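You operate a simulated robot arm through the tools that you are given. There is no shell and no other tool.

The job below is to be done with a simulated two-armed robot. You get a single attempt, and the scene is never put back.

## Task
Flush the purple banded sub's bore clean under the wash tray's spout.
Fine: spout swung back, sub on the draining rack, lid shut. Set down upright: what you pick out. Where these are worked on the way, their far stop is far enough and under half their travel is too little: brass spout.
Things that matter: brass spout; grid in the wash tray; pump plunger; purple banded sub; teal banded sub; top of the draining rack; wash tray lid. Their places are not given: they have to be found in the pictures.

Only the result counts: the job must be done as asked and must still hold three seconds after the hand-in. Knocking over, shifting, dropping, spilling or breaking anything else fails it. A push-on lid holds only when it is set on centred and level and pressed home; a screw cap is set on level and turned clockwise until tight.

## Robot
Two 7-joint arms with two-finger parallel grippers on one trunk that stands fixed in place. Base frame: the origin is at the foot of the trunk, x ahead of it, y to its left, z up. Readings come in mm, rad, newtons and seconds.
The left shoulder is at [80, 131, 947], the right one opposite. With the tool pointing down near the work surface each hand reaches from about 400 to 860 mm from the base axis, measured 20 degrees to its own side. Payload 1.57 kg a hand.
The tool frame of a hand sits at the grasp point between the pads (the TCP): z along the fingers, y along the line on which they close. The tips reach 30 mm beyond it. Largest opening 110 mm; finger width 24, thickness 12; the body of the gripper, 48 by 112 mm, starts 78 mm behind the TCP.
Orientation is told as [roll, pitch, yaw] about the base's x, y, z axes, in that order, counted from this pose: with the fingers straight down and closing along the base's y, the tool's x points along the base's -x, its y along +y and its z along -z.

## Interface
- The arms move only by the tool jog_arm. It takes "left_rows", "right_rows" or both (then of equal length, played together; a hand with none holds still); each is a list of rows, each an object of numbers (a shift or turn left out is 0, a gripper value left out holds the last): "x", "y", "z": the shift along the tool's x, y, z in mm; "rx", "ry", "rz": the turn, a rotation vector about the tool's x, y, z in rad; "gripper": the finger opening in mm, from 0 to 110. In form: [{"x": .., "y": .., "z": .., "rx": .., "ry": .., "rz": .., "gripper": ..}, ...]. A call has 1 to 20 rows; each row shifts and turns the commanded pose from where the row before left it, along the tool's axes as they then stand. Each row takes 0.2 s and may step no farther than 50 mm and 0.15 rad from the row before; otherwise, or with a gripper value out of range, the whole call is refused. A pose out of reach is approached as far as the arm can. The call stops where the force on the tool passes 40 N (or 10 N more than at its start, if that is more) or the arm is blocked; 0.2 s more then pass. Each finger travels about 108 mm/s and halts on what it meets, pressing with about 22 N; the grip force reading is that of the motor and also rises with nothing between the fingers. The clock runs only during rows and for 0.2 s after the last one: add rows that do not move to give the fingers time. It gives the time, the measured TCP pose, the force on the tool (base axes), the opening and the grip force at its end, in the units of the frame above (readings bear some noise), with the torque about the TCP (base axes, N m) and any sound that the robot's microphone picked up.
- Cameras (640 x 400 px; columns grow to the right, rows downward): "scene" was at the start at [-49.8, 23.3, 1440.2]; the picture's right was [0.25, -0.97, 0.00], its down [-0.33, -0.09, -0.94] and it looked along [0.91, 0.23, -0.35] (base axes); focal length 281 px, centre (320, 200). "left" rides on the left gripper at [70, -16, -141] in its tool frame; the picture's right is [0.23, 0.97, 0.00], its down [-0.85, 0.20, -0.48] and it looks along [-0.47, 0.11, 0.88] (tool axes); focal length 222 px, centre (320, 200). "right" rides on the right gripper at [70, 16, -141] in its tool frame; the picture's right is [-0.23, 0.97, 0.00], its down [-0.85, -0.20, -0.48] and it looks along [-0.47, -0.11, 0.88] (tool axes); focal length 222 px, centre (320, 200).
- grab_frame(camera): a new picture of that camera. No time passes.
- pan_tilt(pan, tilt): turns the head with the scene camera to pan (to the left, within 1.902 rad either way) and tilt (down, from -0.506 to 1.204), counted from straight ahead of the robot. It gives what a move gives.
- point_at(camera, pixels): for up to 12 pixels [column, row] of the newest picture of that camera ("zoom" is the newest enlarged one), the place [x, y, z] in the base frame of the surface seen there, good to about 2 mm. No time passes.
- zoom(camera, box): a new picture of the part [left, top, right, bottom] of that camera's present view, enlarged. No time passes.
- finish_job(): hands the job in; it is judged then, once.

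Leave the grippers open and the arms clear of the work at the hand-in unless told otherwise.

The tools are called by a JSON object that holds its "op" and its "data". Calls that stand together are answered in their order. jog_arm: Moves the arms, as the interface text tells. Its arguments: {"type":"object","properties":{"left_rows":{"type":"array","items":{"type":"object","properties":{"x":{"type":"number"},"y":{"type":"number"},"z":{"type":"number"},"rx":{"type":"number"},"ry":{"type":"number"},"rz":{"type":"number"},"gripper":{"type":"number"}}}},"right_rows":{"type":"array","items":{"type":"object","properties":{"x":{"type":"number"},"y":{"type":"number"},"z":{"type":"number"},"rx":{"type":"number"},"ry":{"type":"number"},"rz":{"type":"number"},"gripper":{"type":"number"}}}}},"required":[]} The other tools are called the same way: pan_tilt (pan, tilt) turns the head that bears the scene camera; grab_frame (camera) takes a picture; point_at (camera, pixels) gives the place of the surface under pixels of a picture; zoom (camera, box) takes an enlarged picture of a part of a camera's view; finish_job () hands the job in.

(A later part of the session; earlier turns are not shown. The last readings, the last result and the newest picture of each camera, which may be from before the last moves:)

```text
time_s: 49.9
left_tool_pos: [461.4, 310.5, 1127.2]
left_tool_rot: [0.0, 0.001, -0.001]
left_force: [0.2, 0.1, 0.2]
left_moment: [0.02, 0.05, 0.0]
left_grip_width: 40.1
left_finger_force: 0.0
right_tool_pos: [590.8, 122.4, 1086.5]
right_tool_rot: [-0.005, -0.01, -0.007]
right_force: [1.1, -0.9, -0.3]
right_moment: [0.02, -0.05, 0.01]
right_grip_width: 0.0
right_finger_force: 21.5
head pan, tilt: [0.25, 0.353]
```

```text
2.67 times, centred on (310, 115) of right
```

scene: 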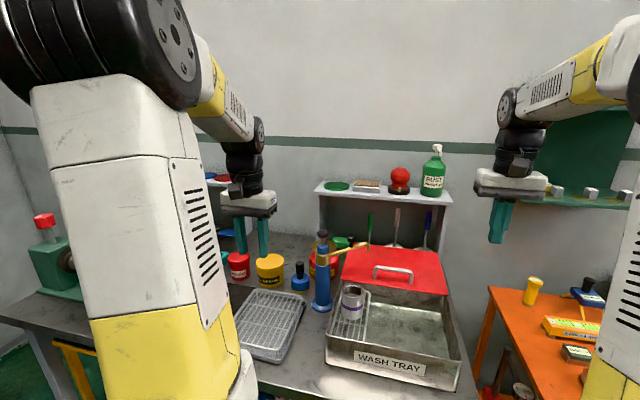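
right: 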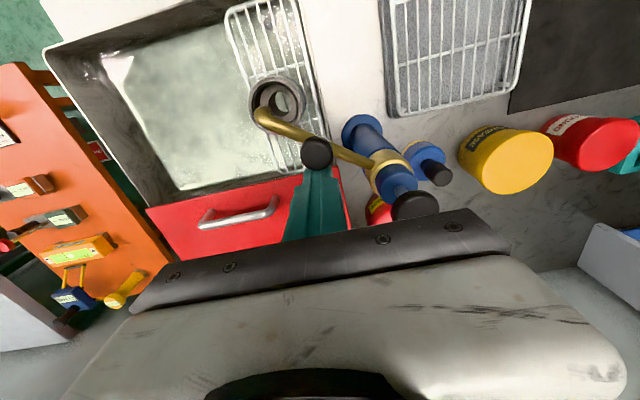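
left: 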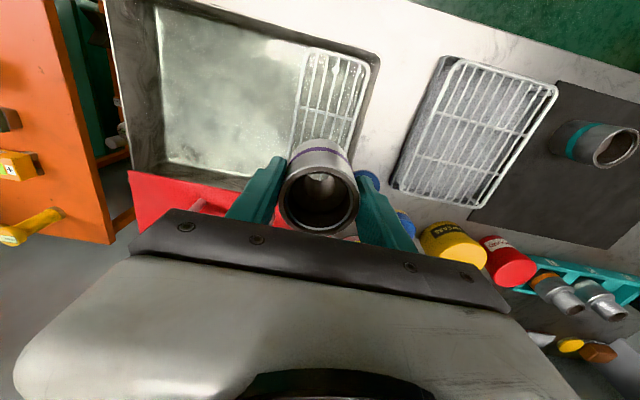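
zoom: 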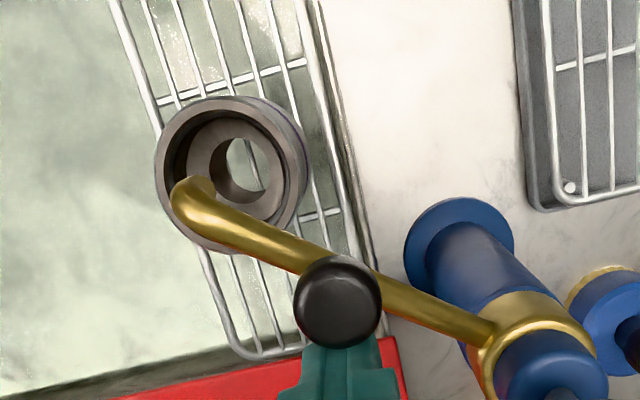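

The tip (533.5, 87) is directly over the sub's bore (532.5, 88). Now the pump: back the right hand off the knob, raise it, and bring the closed fingertips over the plunger at (618.5, 183).

{"op": "jog_arm", "data": {"right_rows": [{"x": -9, "y": -3}, {"z": -25}, {"z": -25}, {"x": -9, "y": 32}, {"x": -9.5, "y": 32}, {}, {}]}}

{"op": "grab_frame", "data": {"camera": "right"}}

{"op": "zoom", "data": {"camera": "scene", "box": [300, 205, 420, 315]}}

```text
time_s: 51.5
left_tool_pos: [462.2, 310.5, 1127.0]
left_tool_rot: [0.001, 0.001, 0.0]
left_force: [0.1, -0.6, 0.4]
left_moment: [0.03, -0.01, -0.02]
left_grip_width: 39.8
left_finger_force: 0.2
right_tool_pos: [618.6, 182.0, 1138.9]
right_tool_rot: [-0.006, -0.009, -0.005]
right_force: [-0.7, 0.3, 0.9]
right_moment: [-0.01, -0.03, 0.02]
right_grip_width: 0.1
right_finger_force: 20.7
head pan, tilt: [0.25, 0.353]
```

```text
taken
```

right: 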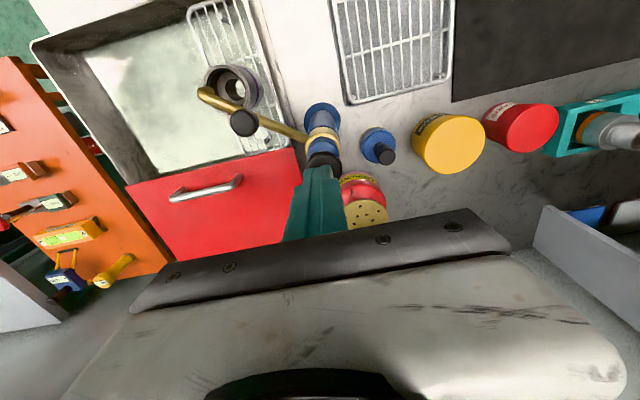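

```text
3.64 times, centred on (360, 260) of scene
```

zoom: 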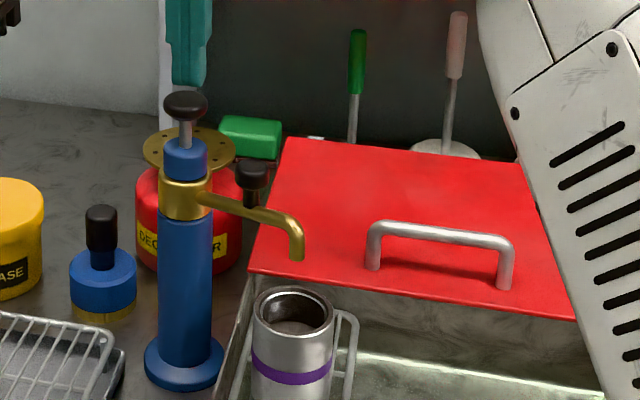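

Fingertips (z≈1109) are right above the plunger knob (top 1096). Press down 20 mm first and see how it responds.

{"op": "jog_arm", "data": {"right_rows": [{"z": 8}, {"z": 4}, {"z": 4}, {"z": 4}, {}]}}

{"op": "zoom", "data": {"camera": "scene", "box": [300, 205, 420, 315]}}

```text
time_s: 52.7
left_tool_pos: [461.3, 312.2, 1127.0]
left_tool_rot: [-0.001, 0.002, -0.001]
left_force: [0.0, 0.2, -0.1]
left_moment: [0.03, 0.02, -0.03]
left_grip_width: 40.1
left_finger_force: 0.0
right_tool_pos: [618.8, 181.4, 1118.9]
right_tool_rot: [-0.005, -0.01, -0.006]
right_force: [1.1, 1.3, 2.7]
right_moment: [0.02, -0.02, 0.0]
right_grip_width: 0.1
right_finger_force: 21.0
head pan, tilt: [0.25, 0.353]
```

```text
3.64 times, centred on (360, 260) of scene
```

zoom: 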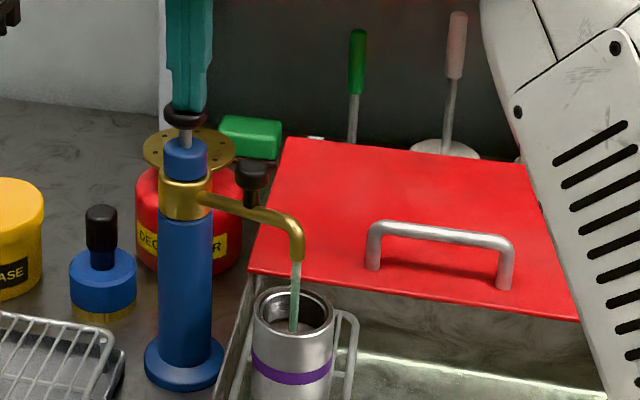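

Pressing works: a stream runs from the spout straight into the sub's bore, with just 2.7 N of spring force. Press on to the end of the stroke.

{"op": "jog_arm", "data": {"right_rows": [{"z": 4}, {"z": 4}, {"z": 4}, {"z": 3}, {}]}}

{"op": "zoom", "data": {"camera": "scene", "box": [300, 205, 420, 315]}}

```text
time_s: 53.9
left_tool_pos: [461.5, 310.8, 1127.1]
left_tool_rot: [-0.001, -0.001, 0.003]
left_force: [0.6, 0.9, 0.3]
left_moment: [-0.01, -0.01, 0.01]
left_grip_width: 39.9
left_finger_force: 0.0
right_tool_pos: [618.0, 181.2, 1103.1]
right_tool_rot: [-0.003, -0.012, -0.006]
right_force: [-0.2, 2.3, 15.0]
right_moment: [0.11, 0.15, 0.09]
right_grip_width: 0.0
right_finger_force: 21.4
head pan, tilt: [0.25, 0.353]
```

```text
3.64 times, centred on (360, 260) of scene
```

zoom: 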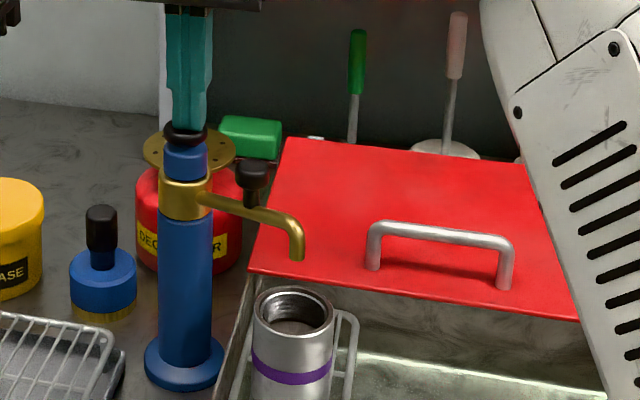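

Bottom of stroke reached (15 N). Now let it come up again and look whether it returns by itself.

{"op": "jog_arm", "data": {"right_rows": [{"z": -8}, {"z": -8}, {"z": -8}, {"z": -8}, {}]}}

{"op": "zoom", "data": {"camera": "scene", "box": [300, 205, 420, 315]}}

{"op": "zoom", "data": {"camera": "scene", "box": [335, 275, 385, 330]}}

```text
time_s: 55.1
left_tool_pos: [461.7, 309.2, 1127.2]
left_tool_rot: [0.0, 0.0, -0.001]
left_force: [-0.3, 0.1, 0.3]
left_moment: [-0.01, -0.01, -0.01]
left_grip_width: 39.9
left_finger_force: 0.0
right_tool_pos: [617.8, 183.5, 1132.1]
right_tool_rot: [-0.004, -0.009, -0.005]
right_force: [-0.2, -0.4, -0.8]
right_moment: [0.02, 0.0, -0.01]
right_grip_width: 0.0
right_finger_force: 21.8
head pan, tilt: [0.25, 0.353]
```

```text
3.64 times, centred on (360, 260) of scene
```

zoom: 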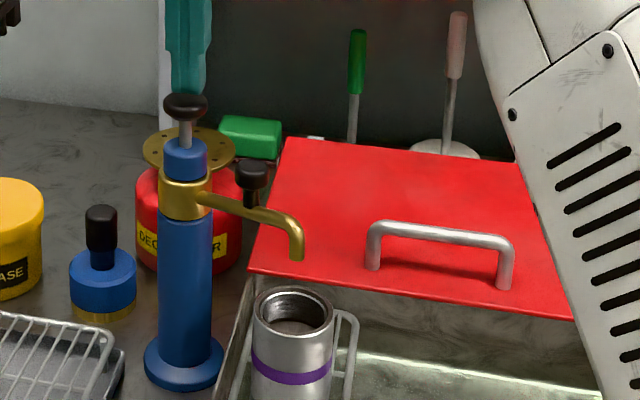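

```text
7.27 times, centred on (360, 302) of scene
```

zoom: 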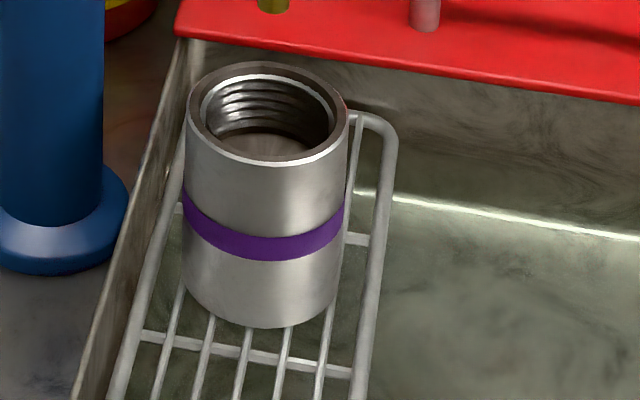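

It springs back by itself, and the bore's thread has begun to show clean. I'll give two more full strokes, then check the bore.

{"op": "jog_arm", "data": {"right_rows": [{"z": 7}, {"z": 7}, {"z": 7}, {"z": 7.5}, {}, {"z": -7}, {"z": -7}, {"z": -7}, {"z": -7.5}, {}, {"z": 7}, {"z": 7}, {"z": 7}, {"z": 7.5}, {}, {"z": -7}, {"z": -7}, {"z": -7}, {"z": -7.5}, {}]}}

{"op": "zoom", "data": {"camera": "scene", "box": [335, 275, 385, 330]}}

{"op": "zoom", "data": {"camera": "scene", "box": [300, 205, 420, 315]}}

```text
time_s: 59.3
left_tool_pos: [461.2, 309.3, 1126.4]
left_tool_rot: [-0.001, 0.001, 0.002]
left_force: [-0.1, -0.3, -0.3]
left_moment: [0.01, -0.03, 0.01]
left_grip_width: 40.0
left_finger_force: 0.1
right_tool_pos: [617.5, 182.1, 1133.9]
right_tool_rot: [-0.005, -0.009, -0.005]
right_force: [-1.1, 0.3, -0.3]
right_moment: [0.0, 0.0, 0.03]
right_grip_width: 0.0
right_finger_force: 21.4
head pan, tilt: [0.25, 0.353]
```

```text
7.27 times, centred on (360, 302) of scene
```

zoom: 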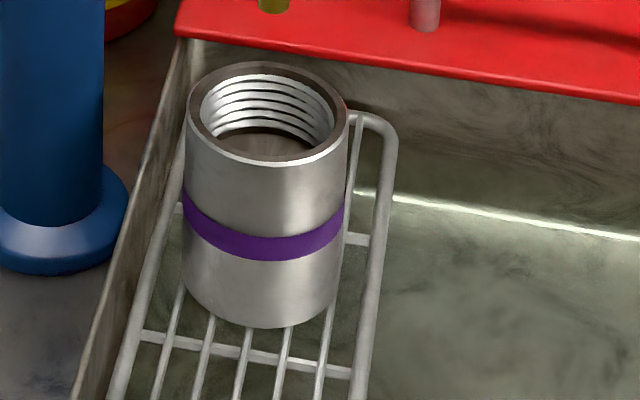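

```text
3.64 times, centred on (360, 260) of scene
```

zoom: 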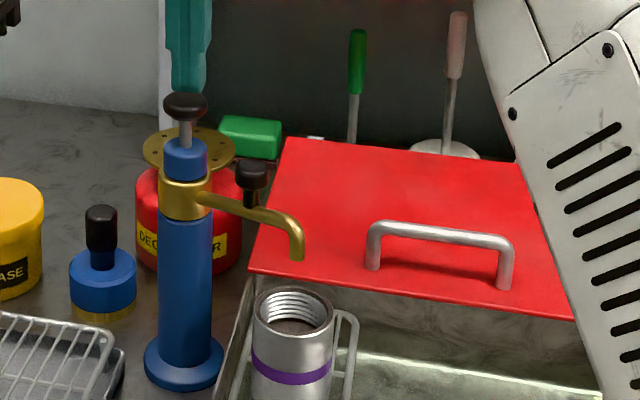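

The threads are now much brighter. Two more strokes and compare, to be sure it's fully clean.

{"op": "jog_arm", "data": {"right_rows": [{"z": 7}, {"z": 7}, {"z": 7}, {"z": 8.5}, {}, {"z": -7}, {"z": -7}, {"z": -7}, {"z": -8.5}, {}, {"z": 7}, {"z": 7}, {"z": 7}, {"z": 8.5}, {}, {"z": -7}, {"z": -7}, {"z": -7}, {"z": -8.5}, {}]}}

{"op": "zoom", "data": {"camera": "scene", "box": [335, 275, 385, 330]}}

{"op": "grab_frame", "data": {"camera": "right"}}

{"op": "zoom", "data": {"camera": "right", "box": [180, 50, 300, 150]}}

```text
time_s: 63.5
left_tool_pos: [461.5, 310.5, 1126.9]
left_tool_rot: [0.001, 0.001, -0.001]
left_force: [-0.7, 0.2, 0.3]
left_moment: [-0.01, 0.03, -0.01]
left_grip_width: 40.1
left_finger_force: 0.1
right_tool_pos: [617.9, 182.5, 1132.3]
right_tool_rot: [-0.006, -0.009, -0.004]
right_force: [0.4, 0.4, 0.4]
right_moment: [0.01, -0.02, 0.01]
right_grip_width: 0.0
right_finger_force: 21.1
head pan, tilt: [0.25, 0.353]
```

```text
7.27 times, centred on (360, 302) of scene
```

zoom: 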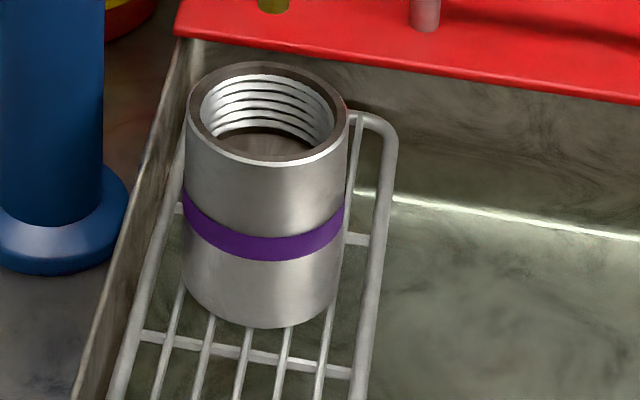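

```text
taken
```

right: 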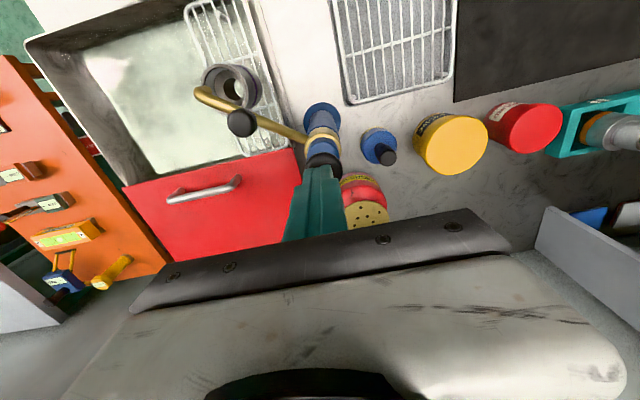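

```text
4.00 times, centred on (240, 100) of right
```

zoom: 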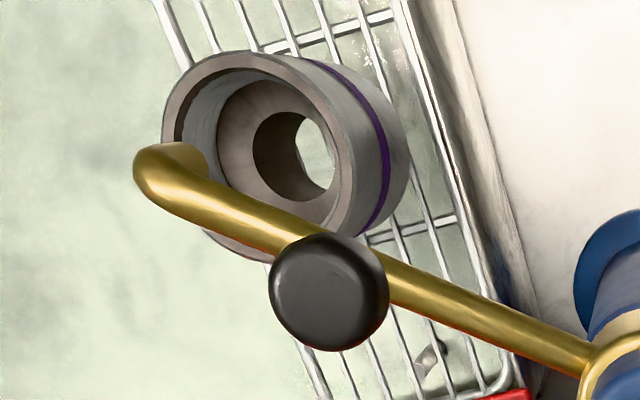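

The bore looks clean and now unchanged between the last checks. For margin I'll give two last strokes and watch mid-stroke that the stream is still hitting the bore.

{"op": "jog_arm", "data": {"right_rows": [{"z": 7}, {"z": 7}, {"z": 7}, {"z": 8.5}, {}, {"z": -7}, {"z": -7}, {"z": -7}, {"z": -8.5}, {}, {"z": 7}, {"z": 7}, {"z": 5}]}}

{"op": "zoom", "data": {"camera": "scene", "box": [310, 225, 400, 330]}}

```text
time_s: 66.3
left_tool_pos: [461.9, 310.2, 1128.7]
left_tool_rot: [-0.001, 0.0, -0.001]
left_force: [-0.2, 0.6, 0.6]
left_moment: [0.01, 0.0, -0.01]
left_grip_width: 40.1
left_finger_force: 0.1
right_tool_pos: [618.4, 183.5, 1115.1]
right_tool_rot: [-0.003, -0.01, -0.005]
right_force: [1.6, 1.0, 4.6]
right_moment: [0.01, -0.03, 0.01]
right_grip_width: 0.0
right_finger_force: 21.4
head pan, tilt: [0.25, 0.353]
```

```text
3.81 times, centred on (355, 278) of scene
```

zoom: 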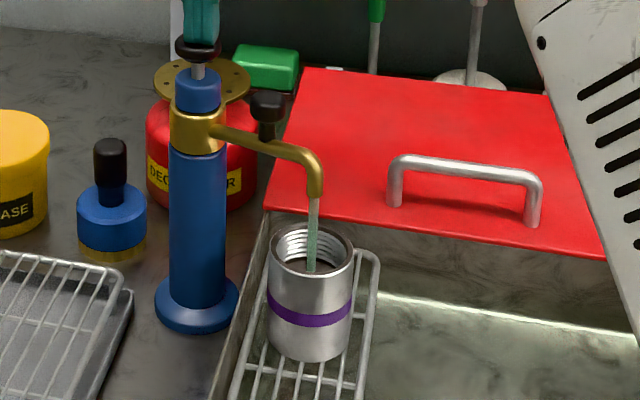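

The stream goes right down the middle of the bore. Finish this stroke and let the plunger come up, then lift clear.

{"op": "jog_arm", "data": {"right_rows": [{"z": 5}, {"z": 5}, {}, {"z": -7}, {"z": -7}, {"z": -8}, {"z": -8}, {"z": -8}, {}]}}

{"op": "zoom", "data": {"camera": "scene", "box": [335, 275, 385, 330]}}

{"op": "zoom", "data": {"camera": "scene", "box": [310, 225, 400, 330]}}

```text
time_s: 68.3
left_tool_pos: [461.2, 310.4, 1126.4]
left_tool_rot: [0.0, 0.0, 0.0]
left_force: [-0.2, 0.0, 0.6]
left_moment: [0.0, -0.01, -0.02]
left_grip_width: 40.0
left_finger_force: 0.1
right_tool_pos: [617.6, 184.1, 1143.8]
right_tool_rot: [-0.006, -0.007, -0.006]
right_force: [-0.3, -0.5, 0.1]
right_moment: [0.0, 0.01, -0.04]
right_grip_width: 0.0
right_finger_force: 21.4
head pan, tilt: [0.25, 0.353]
```

```text
7.27 times, centred on (360, 302) of scene
```

zoom: 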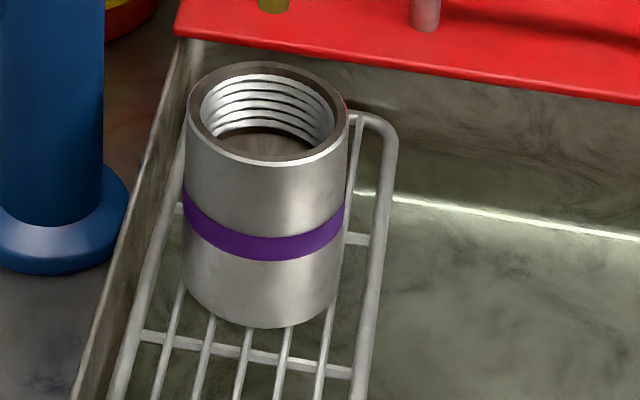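

```text
3.81 times, centred on (355, 278) of scene
```

zoom: 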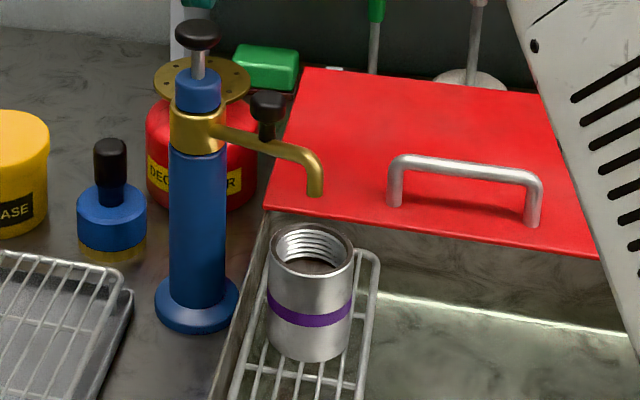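

Bore is clean. Now swing the spout fully back: move the right hand over to the knob's −x side, (533, 124).

{"op": "jog_arm", "data": {"right_rows": [{"x": 28.2, "y": -20}, {"x": 28.2, "y": -20}, {"x": 28.2, "y": -20}, {}, {"z": 18}, {"z": 18}, {"z": 19}, {}]}}

{"op": "zoom", "data": {"camera": "scene", "box": [310, 215, 420, 325]}}

```text
time_s: 70.1
left_tool_pos: [461.6, 309.1, 1127.7]
left_tool_rot: [0.0, -0.001, 0.001]
left_force: [-0.3, -1.0, -0.8]
left_moment: [0.01, 0.0, 0.0]
left_grip_width: 39.9
left_finger_force: 0.1
right_tool_pos: [534.8, 123.4, 1085.7]
right_tool_rot: [-0.007, -0.009, -0.004]
right_force: [-0.1, 0.0, -0.5]
right_moment: [0.01, 0.02, 0.01]
right_grip_width: 0.1
right_finger_force: 20.9
head pan, tilt: [0.25, 0.353]
```

```text
3.64 times, centred on (365, 270) of scene
```

zoom: 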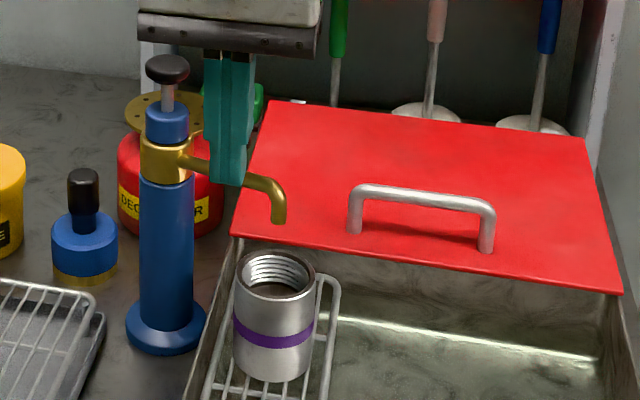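

Push the knob back along the arc, first to about −70°.

{"op": "jog_arm", "data": {"right_rows": [{"x": -8.7, "y": 0.6}, {"x": -12.8, "y": -9.8}, {"x": -12.5, "y": -5.9}, {"x": -13.4, "y": -3.6}, {"x": -13.8, "y": -1.2}, {"x": -13.8, "y": 1.2}, {"x": -13.4, "y": 3.6}, {}]}}

{"op": "zoom", "data": {"camera": "scene", "box": [310, 215, 420, 325]}}

```text
time_s: 71.9
left_tool_pos: [460.3, 310.8, 1127.1]
left_tool_rot: [-0.002, 0.0, -0.001]
left_force: [0.1, -0.2, 0.1]
left_moment: [-0.05, -0.02, 0.04]
left_grip_width: 39.9
left_finger_force: 0.1
right_tool_pos: [621.9, 108.6, 1088.4]
right_tool_rot: [-0.006, -0.01, -0.005]
right_force: [0.6, -0.3, 0.9]
right_moment: [0.02, 0.0, 0.01]
right_grip_width: 0.0
right_finger_force: 21.3
head pan, tilt: [0.25, 0.353]
```

```text
3.64 times, centred on (365, 270) of scene
```

zoom: 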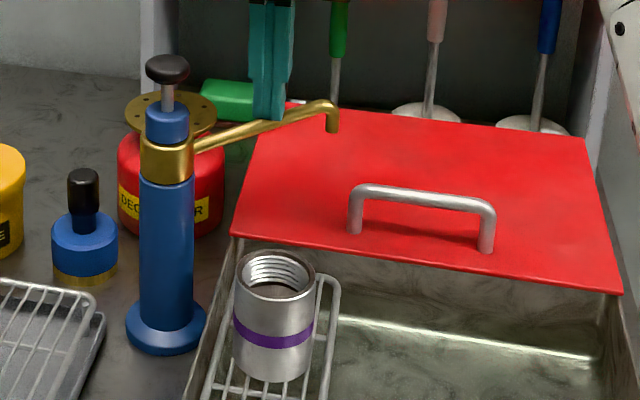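

Continue to the back stop gently.

{"op": "jog_arm", "data": {"right_rows": [{"x": -13.9, "y": 5.6}, {"x": -7.2, "y": 4.8}, {"x": -4.1, "y": 3.1}, {"x": -2, "y": 2}, {}]}}

{"op": "zoom", "data": {"camera": "scene", "box": [310, 215, 420, 325]}}

```text
time_s: 73.1
left_tool_pos: [460.9, 311.0, 1127.0]
left_tool_rot: [0.0, -0.001, 0.0]
left_force: [-0.1, 0.1, 0.1]
left_moment: [0.03, -0.02, -0.01]
left_grip_width: 39.8
left_finger_force: 0.1
right_tool_pos: [647.7, 122.8, 1088.1]
right_tool_rot: [-0.006, -0.006, -0.005]
right_force: [-15.8, -6.6, -1.8]
right_moment: [-0.23, 0.36, -0.03]
right_grip_width: 0.1
right_finger_force: 21.2
head pan, tilt: [0.25, 0.353]
```

```text
3.64 times, centred on (365, 270) of scene
```

zoom: 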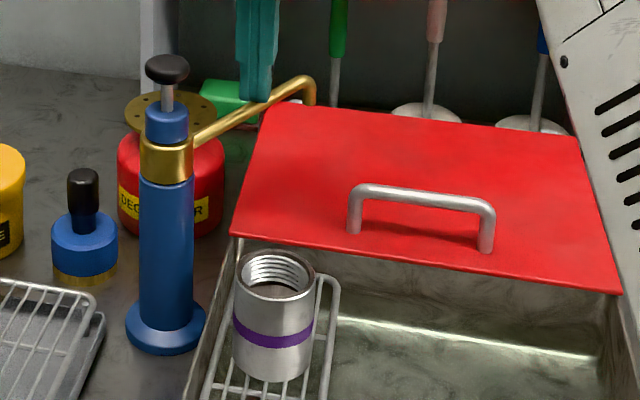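

Force −17 N: the spout is at its back stop, as at the start. Back off, raise the right hand, and withdraw it to the right side.

{"op": "jog_arm", "data": {"right_rows": [{"x": 8, "y": -3}, {"z": -30}, {"z": -30}, {"x": 12, "y": -40}, {"x": 12, "y": -40}, {"x": 12, "y": -40}, {"x": 12, "y": -40, "z": -10}, {"x": 12, "y": -40, "z": -10}, {"x": 12, "y": -40, "z": -10}, {"y": -45}, {"y": -40}, {}]}}

{"op": "zoom", "data": {"camera": "scene", "box": [300, 215, 420, 325]}}

{"op": "grab_frame", "data": {"camera": "scene"}}

```text
time_s: 75.7
left_tool_pos: [461.7, 310.5, 1127.8]
left_tool_rot: [0.0, 0.0, 0.0]
left_force: [0.1, -0.3, 0.3]
left_moment: [-0.05, 0.0, 0.02]
left_grip_width: 40.1
left_finger_force: 0.1
right_tool_pos: [567.9, -205.5, 1178.4]
right_tool_rot: [-0.003, -0.008, -0.004]
right_force: [0.5, 0.7, 0.1]
right_moment: [0.0, -0.08, 0.0]
right_grip_width: 0.0
right_finger_force: 21.2
head pan, tilt: [0.25, 0.353]
```

```text
3.64 times, centred on (360, 270) of scene
```

zoom: 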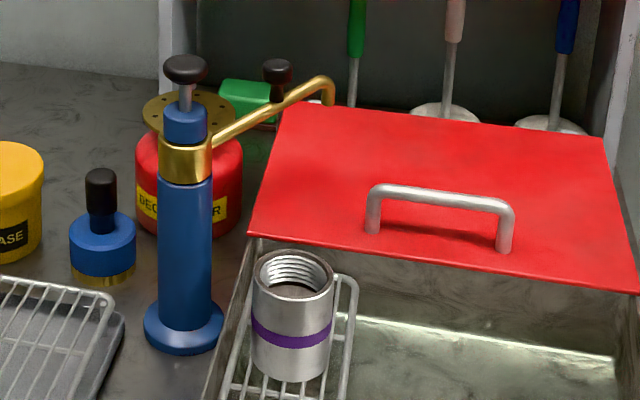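

```text
taken
```

scene: 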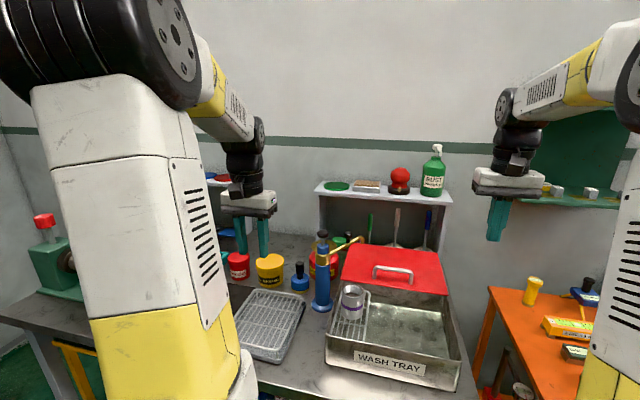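

Spout is back. Now the left hand: open to 80 mm and return over the sub at (533, 87.5, 1125).

{"op": "point_at", "data": {"camera": "scene", "pixels": [[362, 242], [352, 237], [353, 286], [345, 290], [361, 290]]}}

{"op": "jog_arm", "data": {"left_rows": [{"x": -14.3, "y": -44.6, "gripper": 80}, {"x": -14.3, "y": -44.6}, {"x": -14.3, "y": -44.6}, {"x": -14.3, "y": -44.6}, {"x": -14.3, "y": -44.6}, {}, {}]}}

{"op": "grab_frame", "data": {"camera": "left"}}

{"op": "zoom", "data": {"camera": "left", "box": [240, 80, 400, 220]}}

```text
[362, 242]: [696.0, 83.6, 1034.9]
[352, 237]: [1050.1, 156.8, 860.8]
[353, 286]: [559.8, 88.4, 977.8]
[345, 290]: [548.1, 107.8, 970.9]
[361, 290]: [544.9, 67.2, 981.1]
```

```text
time_s: 77.3
left_tool_pos: [530.0, 89.5, 1129.3]
left_tool_rot: [0.0, 0.0, 0.001]
left_force: [0.4, -0.4, -0.2]
left_moment: [0.0, -0.03, -0.01]
left_grip_width: 80.0
left_finger_force: 0.1
right_tool_pos: [568.0, -205.1, 1177.1]
right_tool_rot: [-0.005, -0.007, -0.006]
right_force: [-0.5, -0.2, 0.4]
right_moment: [0.02, -0.01, 0.0]
right_grip_width: 0.1
right_finger_force: 21.4
head pan, tilt: [0.25, 0.353]
```

```text
taken
```

left: 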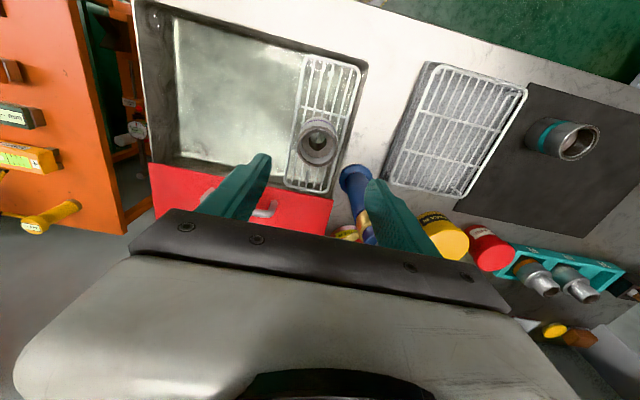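

```text
2.86 times, centred on (320, 150) of left
```

zoom: 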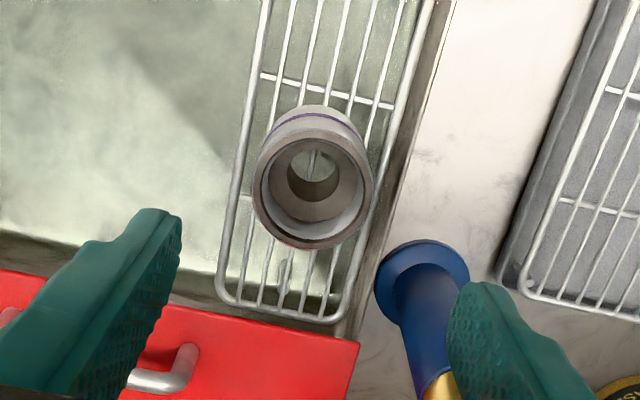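

{"op": "point_at", "data": {"camera": "zoom", "pixels": [[258, 195], [366, 195], [315, 138], [315, 243], [275, 155], [352, 155], [275, 228], [350, 230]]}}

```text
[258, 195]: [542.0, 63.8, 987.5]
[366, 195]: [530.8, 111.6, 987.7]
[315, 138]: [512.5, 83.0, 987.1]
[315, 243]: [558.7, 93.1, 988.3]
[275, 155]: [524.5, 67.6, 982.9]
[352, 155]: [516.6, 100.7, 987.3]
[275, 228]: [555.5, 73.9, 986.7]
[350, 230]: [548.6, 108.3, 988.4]
```

The sub's axis reads (534–536, 88). Correct +4.5 in x, −1.7 in y, and descend to z≈1000, then recheck.

{"op": "jog_arm", "data": {"left_rows": [{"x": -4.5, "y": -1.7}, {"z": 32}, {"z": 32}, {"z": 32}, {"z": 31}, {}, {}]}}

{"op": "zoom", "data": {"camera": "scene", "box": [310, 245, 420, 325]}}

{"op": "grab_frame", "data": {"camera": "left"}}

```text
time_s: 78.9
left_tool_pos: [537.3, 88.2, 1002.6]
left_tool_rot: [0.001, -0.002, 0.001]
left_force: [0.5, 0.7, 0.5]
left_moment: [-0.01, 0.01, -0.01]
left_grip_width: 80.0
left_finger_force: 0.1
right_tool_pos: [569.6, -203.8, 1177.1]
right_tool_rot: [-0.007, -0.008, -0.005]
right_force: [-0.7, -0.3, 0.5]
right_moment: [0.04, -0.02, 0.0]
right_grip_width: 0.0
right_finger_force: 21.3
head pan, tilt: [0.25, 0.353]
```

```text
5.00 times, centred on (365, 285) of scene
```

zoom: 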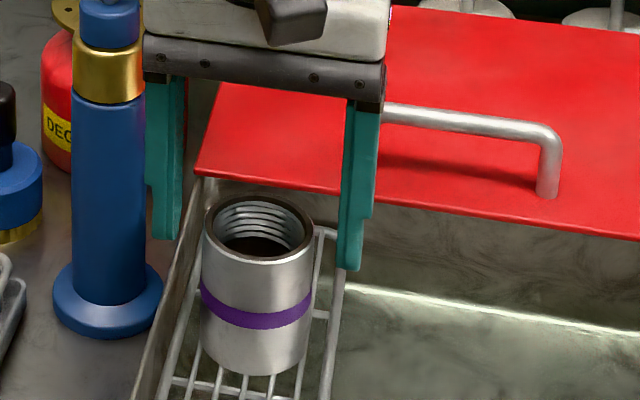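

```text
taken
```

left: 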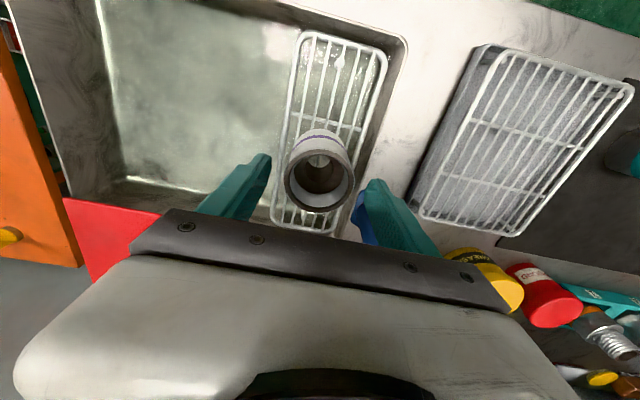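

Adjust x −3 and go down 29.5 mm to the grip height.

{"op": "jog_arm", "data": {"left_rows": [{"x": 3}, {"z": 10}, {"z": 10}, {"z": 9}, {}, {}]}}

```text
time_s: 80.3
left_tool_pos: [534.5, 88.2, 971.3]
left_tool_rot: [0.0, 0.0, 0.001]
left_force: [0.2, -1.0, 0.1]
left_moment: [0.01, 0.0, -0.03]
left_grip_width: 80.3
left_finger_force: 0.3
right_tool_pos: [569.0, -204.5, 1177.6]
right_tool_rot: [-0.006, -0.009, -0.004]
right_force: [0.7, -0.3, 0.1]
right_moment: [-0.02, 0.0, -0.01]
right_grip_width: 0.3
right_finger_force: 21.3
head pan, tilt: [0.25, 0.353]
```

At (534.5, 88.2, 971.3), around the sub. Close the fingers, then lift 15 mm.

{"op": "jog_arm", "data": {"left_rows": [{"gripper": 40}, {}, {}, {"z": -5}, {"z": -10}, {}]}}

{"op": "zoom", "data": {"camera": "scene", "box": [310, 245, 420, 325]}}

```text
time_s: 81.7
left_tool_pos: [532.6, 88.7, 987.7]
left_tool_rot: [-0.001, -0.001, -0.001]
left_force: [0.3, -0.1, -3.4]
left_moment: [0.01, 0.04, 0.0]
left_grip_width: 55.7
left_finger_force: 21.8
right_tool_pos: [568.4, -204.5, 1177.1]
right_tool_rot: [-0.006, -0.008, -0.004]
right_force: [0.6, 0.4, 0.6]
right_moment: [0.02, 0.02, 0.01]
right_grip_width: 0.0
right_finger_force: 21.9
head pan, tilt: [0.25, 0.353]
```

```text
5.00 times, centred on (365, 285) of scene
```

zoom: 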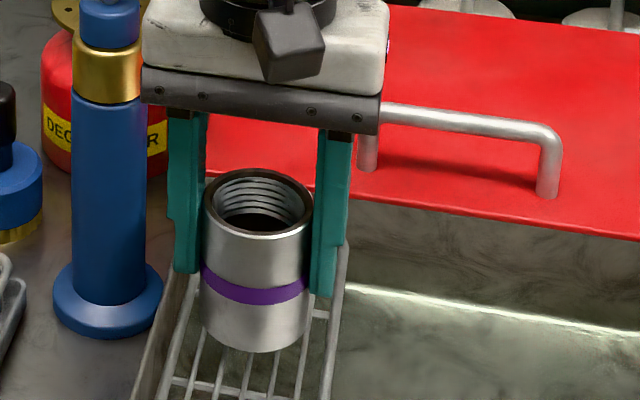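

Held securely (3.4 N). Raise to z≈1085 and carry to over the rack centre (497, 313).

{"op": "jog_arm", "data": {"left_rows": [{"z": -33}, {"z": -33}, {"z": -32}, {"x": 6, "y": 37.4}, {"x": 6, "y": 37.4}, {"x": 6, "y": 37.4}, {"x": 6, "y": 37.4}, {"x": 6, "y": 37.4}, {"x": 6, "y": 37.4}, {}, {}]}}

{"op": "grab_frame", "data": {"camera": "scene"}}

{"op": "grab_frame", "data": {"camera": "left"}}

```text
time_s: 84.1
left_tool_pos: [492.4, 312.0, 1084.4]
left_tool_rot: [0.001, 0.0, 0.0]
left_force: [0.8, -0.1, -2.4]
left_moment: [-0.01, 0.04, 0.0]
left_grip_width: 55.7
left_finger_force: 22.0
right_tool_pos: [567.4, -203.6, 1177.6]
right_tool_rot: [-0.006, -0.008, -0.005]
right_force: [0.4, 0.0, 0.3]
right_moment: [0.0, 0.01, 0.02]
right_grip_width: 0.1
right_finger_force: 21.1
head pan, tilt: [0.25, 0.353]
```

```text
taken
```

scene: 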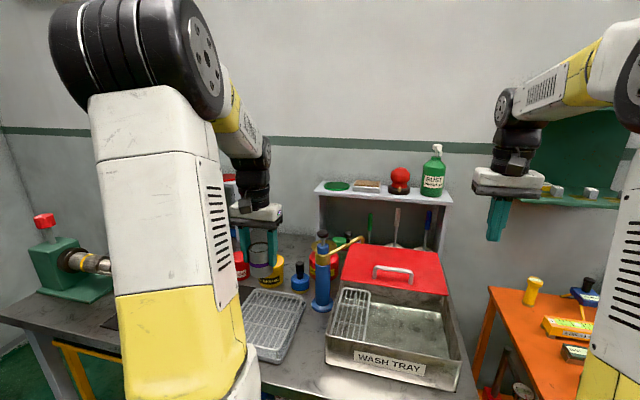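

```text
taken
```

left: 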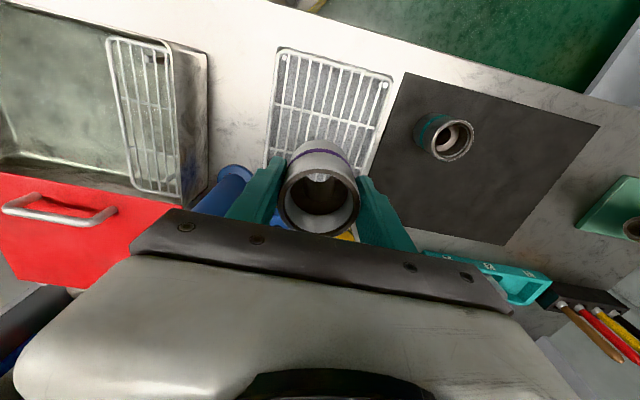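

Over the rack at (492, 312). Descend to z≈960 (sub's foot ≈903, rack wires 888).

{"op": "jog_arm", "data": {"left_rows": [{"x": -3}, {"z": 31}, {"z": 31}, {"z": 31}, {"z": 30}, {}, {}]}}

{"op": "zoom", "data": {"camera": "scene", "box": [215, 240, 325, 370]}}

{"op": "grab_frame", "data": {"camera": "left"}}

```text
time_s: 85.7
left_tool_pos: [499.4, 311.3, 961.7]
left_tool_rot: [0.001, 0.002, 0.0]
left_force: [0.2, -0.3, -2.6]
left_moment: [0.02, 0.02, -0.05]
left_grip_width: 55.7
left_finger_force: 21.8
right_tool_pos: [569.8, -206.1, 1178.1]
right_tool_rot: [-0.006, -0.009, -0.005]
right_force: [0.5, -0.1, -0.9]
right_moment: [0.02, -0.03, -0.04]
right_grip_width: 0.2
right_finger_force: 21.4
head pan, tilt: [0.25, 0.353]
```

```text
3.08 times, centred on (270, 305) of scene
```

zoom: 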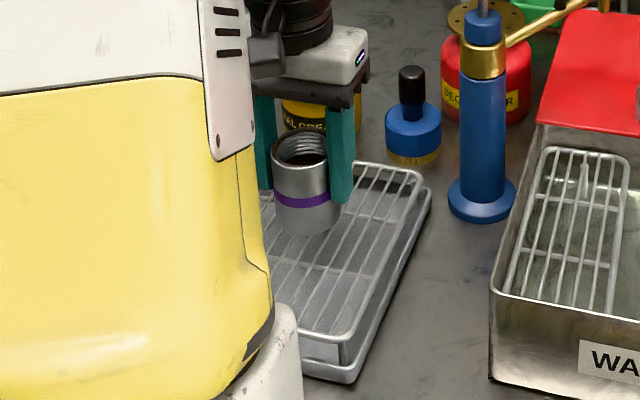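

```text
taken
```

left: 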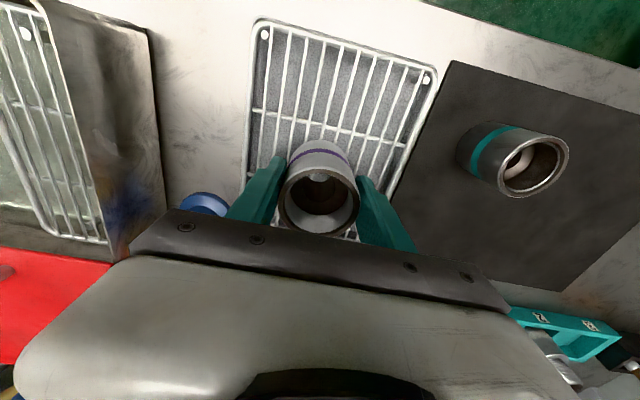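

Well over the rack. Step down 10 mm in 2 mm steps, then finer.

{"op": "jog_arm", "data": {"left_rows": [{"z": 2}, {"z": 2}, {"z": 2}, {"z": 2}, {"z": 2}, {"z": 1.5}, {}]}}

```text
time_s: 87.3
left_tool_pos: [498.0, 312.0, 950.9]
left_tool_rot: [0.0, 0.001, 0.001]
left_force: [0.1, -0.5, -2.3]
left_moment: [0.03, 0.01, -0.03]
left_grip_width: 55.5
left_finger_force: 22.0
right_tool_pos: [568.3, -205.1, 1178.3]
right_tool_rot: [-0.006, -0.009, -0.006]
right_force: [-0.1, 0.0, 1.0]
right_moment: [-0.01, 0.02, -0.01]
right_grip_width: 0.0
right_finger_force: 21.2
head pan, tilt: [0.25, 0.353]
```

{"op": "jog_arm", "data": {"left_rows": [{"z": 1.2}, {"z": 1.2}, {"z": 1.2}, {}]}}

```text
time_s: 88.3
left_tool_pos: [498.7, 312.2, 947.2]
left_tool_rot: [0.0, 0.001, 0.0]
left_force: [-0.8, 0.2, -2.6]
left_moment: [-0.01, 0.03, 0.04]
left_grip_width: 55.7
left_finger_force: 21.4
right_tool_pos: [568.6, -205.8, 1179.1]
right_tool_rot: [-0.006, -0.011, -0.006]
right_force: [0.0, -0.1, -0.5]
right_moment: [-0.03, -0.01, 0.04]
right_grip_width: 0.0
right_finger_force: 21.2
head pan, tilt: [0.25, 0.353]
```

Still free (−2.6 N). A few more 1 mm steps.

{"op": "jog_arm", "data": {"left_rows": [{"z": 1}, {"z": 1}, {}]}}

{"op": "jog_arm", "data": {"left_rows": [{"z": 0.8}, {}]}}

```text
time_s: 89.1
left_tool_pos: [498.7, 313.3, 944.4]
left_tool_rot: [0.0, -0.002, 0.001]
left_force: [-4.4, 0.2, 16.7]
left_moment: [-0.16, 0.02, 0.06]
left_grip_width: 55.8
left_finger_force: 22.1
right_tool_pos: [568.2, -204.2, 1177.5]
right_tool_rot: [-0.005, -0.011, -0.005]
right_force: [0.5, -0.5, -0.5]
right_moment: [-0.04, 0.02, -0.04]
right_grip_width: 0.2
right_finger_force: 21.4
head pan, tilt: [0.25, 0.353]
```

```text
time_s: 89.7
left_tool_pos: [500.6, 312.0, 944.5]
left_tool_rot: [0.0, -0.004, 0.0]
left_force: [-2.7, 2.5, 17.7]
left_moment: [-0.14, -0.11, 0.09]
left_grip_width: 55.8
left_finger_force: 21.9
right_tool_pos: [568.6, -204.8, 1178.1]
right_tool_rot: [-0.005, -0.01, -0.006]
right_force: [0.0, 0.0, 0.1]
right_moment: [-0.02, 0.01, 0.02]
right_grip_width: 0.1
right_finger_force: 21.1
head pan, tilt: [0.25, 0.353]
```

Contact (17 N) at TCP z≈944.5, as predicted. Ease up 1 mm and open slowly to 75 mm.

{"op": "jog_arm", "data": {"left_rows": [{"z": -1}, {}, {"gripper": 60}, {"gripper": 75}, {}]}}

{"op": "grab_frame", "data": {"camera": "left"}}

{"op": "zoom", "data": {"camera": "scene", "box": [235, 255, 325, 355]}}

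```text
time_s: 90.9
left_tool_pos: [498.2, 311.6, 944.6]
left_tool_rot: [0.0, -0.001, -0.001]
left_force: [-0.6, -0.4, -0.6]
left_moment: [0.01, 0.03, -0.03]
left_grip_width: 74.9
left_finger_force: 0.0
right_tool_pos: [568.3, -203.8, 1177.6]
right_tool_rot: [-0.005, -0.01, -0.006]
right_force: [-0.3, -0.4, -0.5]
right_moment: [-0.01, -0.01, 0.02]
right_grip_width: 0.1
right_finger_force: 21.1
head pan, tilt: [0.25, 0.353]
```

```text
taken
```

left: 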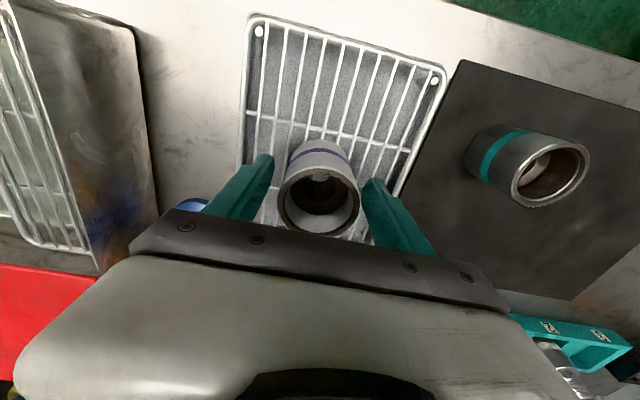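

```text
4.00 times, centred on (280, 305) of scene
```

zoom: 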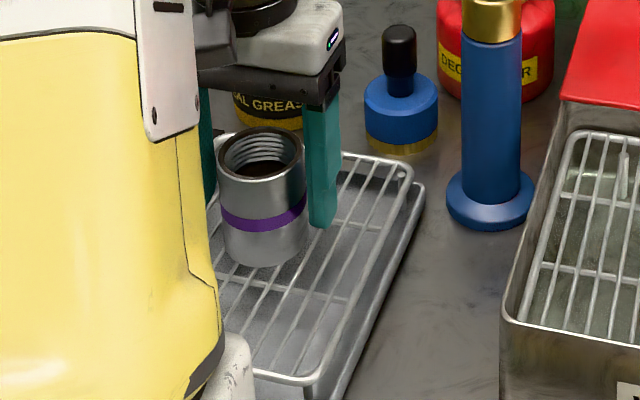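

The sub stands upright on the rack. Raise the left hand straight up, well clear, and open fully once above.

{"op": "jog_arm", "data": {"left_rows": [{"z": -15}, {"z": -30}, {"z": -35}, {"z": -40}, {"z": -40, "gripper": 110}, {"z": -40}, {"z": -40, "x": 15, "y": 10}, {"z": -30, "x": 20, "y": 15}, {}]}}

{"op": "grab_frame", "data": {"camera": "scene"}}

{"op": "grab_frame", "data": {"camera": "left"}}

{"op": "grab_frame", "data": {"camera": "right"}}

```text
time_s: 92.9
left_tool_pos: [465.2, 336.8, 1215.6]
left_tool_rot: [0.0, -0.001, 0.001]
left_force: [0.3, 0.1, 0.0]
left_moment: [-0.01, -0.03, -0.04]
left_grip_width: 110.1
left_finger_force: 0.1
right_tool_pos: [569.3, -204.5, 1178.2]
right_tool_rot: [-0.006, -0.008, -0.004]
right_force: [-0.9, -0.6, 0.4]
right_moment: [-0.01, -0.02, -0.05]
right_grip_width: 0.0
right_finger_force: 21.3
head pan, tilt: [0.25, 0.353]
```

```text
taken
```

scene: 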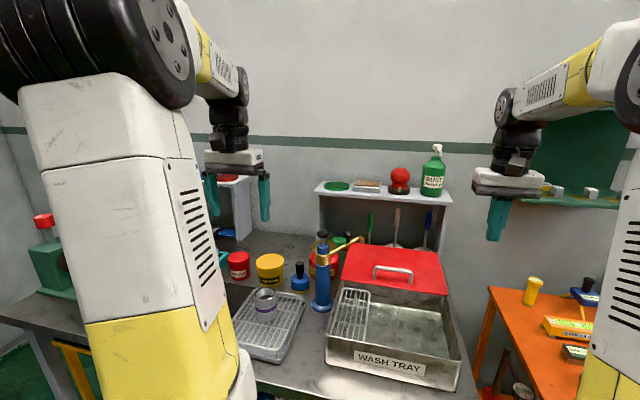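

```text
taken
```

left: 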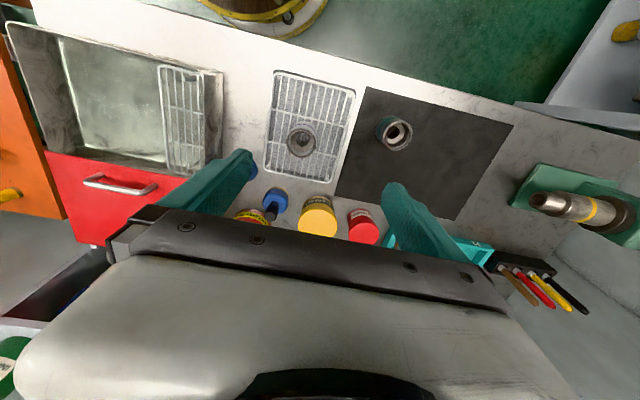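

```text
taken
```

right: 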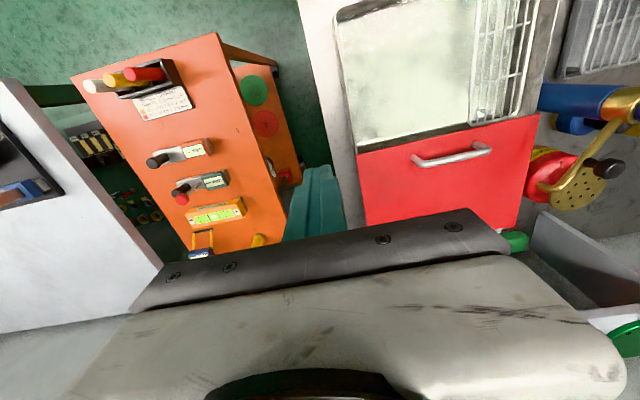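

Sub is on the rack, and it holds. Now the lid: read the handle bar's present place.

{"op": "point_at", "data": {"camera": "scene", "pixels": [[376, 268], [395, 269], [411, 272], [375, 276], [412, 281], [362, 242], [345, 286]]}}

{"op": "point_at", "data": {"camera": "right", "pixels": [[418, 160], [450, 158], [480, 152], [362, 148], [535, 118]]}}

{"op": "jog_arm", "data": {"right_rows": [{"x": -18.8, "y": 32.4, "z": 8}, {"x": -18.8, "y": 32.4, "z": 8}, {"x": -18.8, "y": 32.4, "z": 8}, {"x": -18.8, "y": 32.4, "z": 8}, {"x": -18.8, "y": 32.4, "z": 8}, {"x": -18.8, "y": 32.4, "z": 8}, {}, {}]}}

{"op": "grab_frame", "data": {"camera": "right"}}

```text
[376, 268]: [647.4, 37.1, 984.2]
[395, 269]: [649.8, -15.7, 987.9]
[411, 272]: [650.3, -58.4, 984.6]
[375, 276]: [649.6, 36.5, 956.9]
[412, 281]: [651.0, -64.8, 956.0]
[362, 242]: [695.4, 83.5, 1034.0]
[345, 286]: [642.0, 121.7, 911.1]
```

```text
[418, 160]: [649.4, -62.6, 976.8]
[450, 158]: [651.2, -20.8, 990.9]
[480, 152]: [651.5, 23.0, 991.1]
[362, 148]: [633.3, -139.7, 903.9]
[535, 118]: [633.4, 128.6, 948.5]
```

```text
time_s: 94.7
left_tool_pos: [464.8, 338.4, 1215.3]
left_tool_rot: [0.001, -0.002, 0.002]
left_force: [0.5, 0.3, 0.3]
left_moment: [0.02, -0.01, 0.01]
left_grip_width: 109.9
left_finger_force: 0.1
right_tool_pos: [679.5, -15.0, 1133.6]
right_tool_rot: [-0.006, -0.009, -0.006]
right_force: [0.5, 1.1, 0.1]
right_moment: [-0.03, -0.01, 0.0]
right_grip_width: 0.0
right_finger_force: 21.1
head pan, tilt: [0.25, 0.353]
```

```text
taken
```

right: 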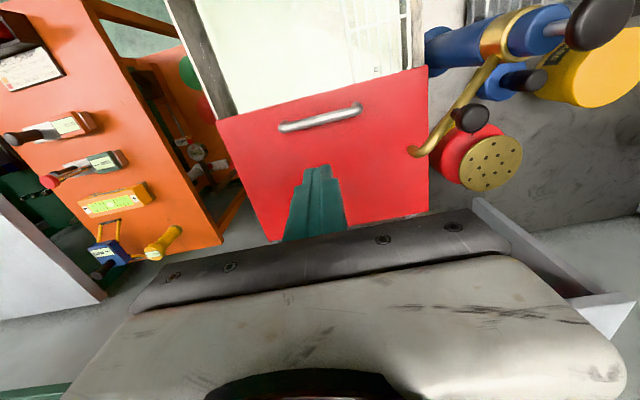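

Bar back face ≈ x 659; fingers' near face ≈ 667. Centre y to −11 and lower to TCP z≈986 behind the bar.

{"op": "jog_arm", "data": {"right_rows": [{"x": -3, "y": 3.5}, {"z": 30}, {"z": 30}, {"z": 30}, {"z": 30}, {"z": 27}, {}, {}]}}

{"op": "zoom", "data": {"camera": "scene", "box": [310, 215, 470, 325]}}

{"op": "grab_frame", "data": {"camera": "right"}}

```text
time_s: 96.5
left_tool_pos: [464.8, 336.8, 1215.8]
left_tool_rot: [0.0, 0.001, -0.001]
left_force: [-0.1, 0.3, 0.4]
left_moment: [0.01, 0.01, 0.01]
left_grip_width: 110.0
left_finger_force: 0.1
right_tool_pos: [683.9, -8.4, 986.4]
right_tool_rot: [-0.006, -0.009, -0.005]
right_force: [0.0, 0.7, 0.0]
right_moment: [-0.01, -0.02, 0.0]
right_grip_width: 0.0
right_finger_force: 21.7
head pan, tilt: [0.25, 0.353]
```

```text
3.64 times, centred on (390, 270) of scene
```

zoom: 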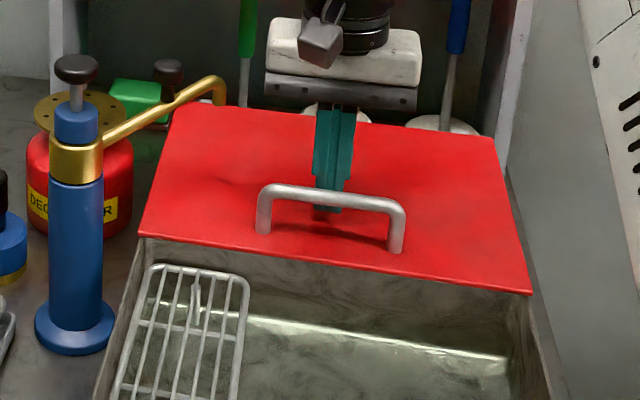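

```text
taken
```

right: 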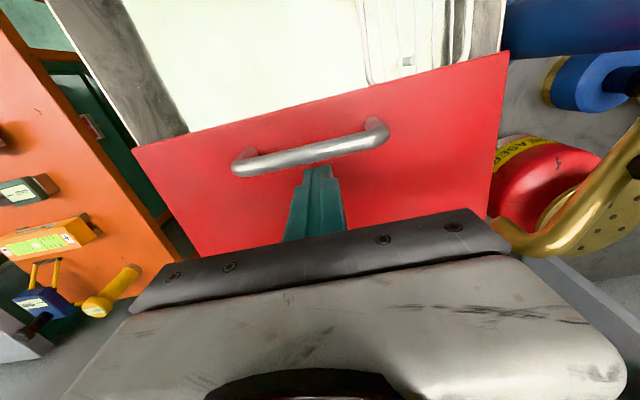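

Fingers are behind the bar. Pull the lid shut in −x, 180 mm first.

{"op": "jog_arm", "data": {"right_rows": [{"x": 8}, {"x": 12}, {"x": 15}, {"x": 15}, {"x": 15}, {"x": 15}, {"x": 15}, {"x": 15}, {"x": 15}, {"x": 15}, {"x": 15}, {"x": 15}, {"x": 10}, {}]}}

{"op": "grab_frame", "data": {"camera": "scene"}}

```text
time_s: 99.5
left_tool_pos: [465.1, 337.4, 1214.9]
left_tool_rot: [0.001, -0.002, -0.001]
left_force: [-0.2, 0.0, -0.1]
left_moment: [0.0, -0.01, 0.02]
left_grip_width: 110.1
left_finger_force: 0.1
right_tool_pos: [504.1, -6.4, 981.5]
right_tool_rot: [-0.004, -0.009, -0.006]
right_force: [0.9, 0.0, 0.0]
right_moment: [-0.04, -0.02, 0.01]
right_grip_width: 0.0
right_finger_force: 21.3
head pan, tilt: [0.25, 0.353]
```

```text
taken
```

scene: 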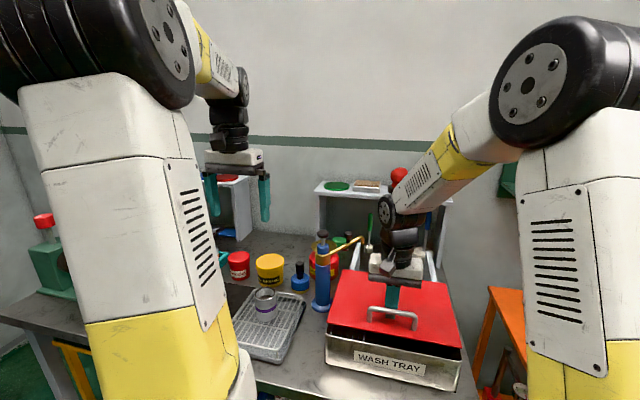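

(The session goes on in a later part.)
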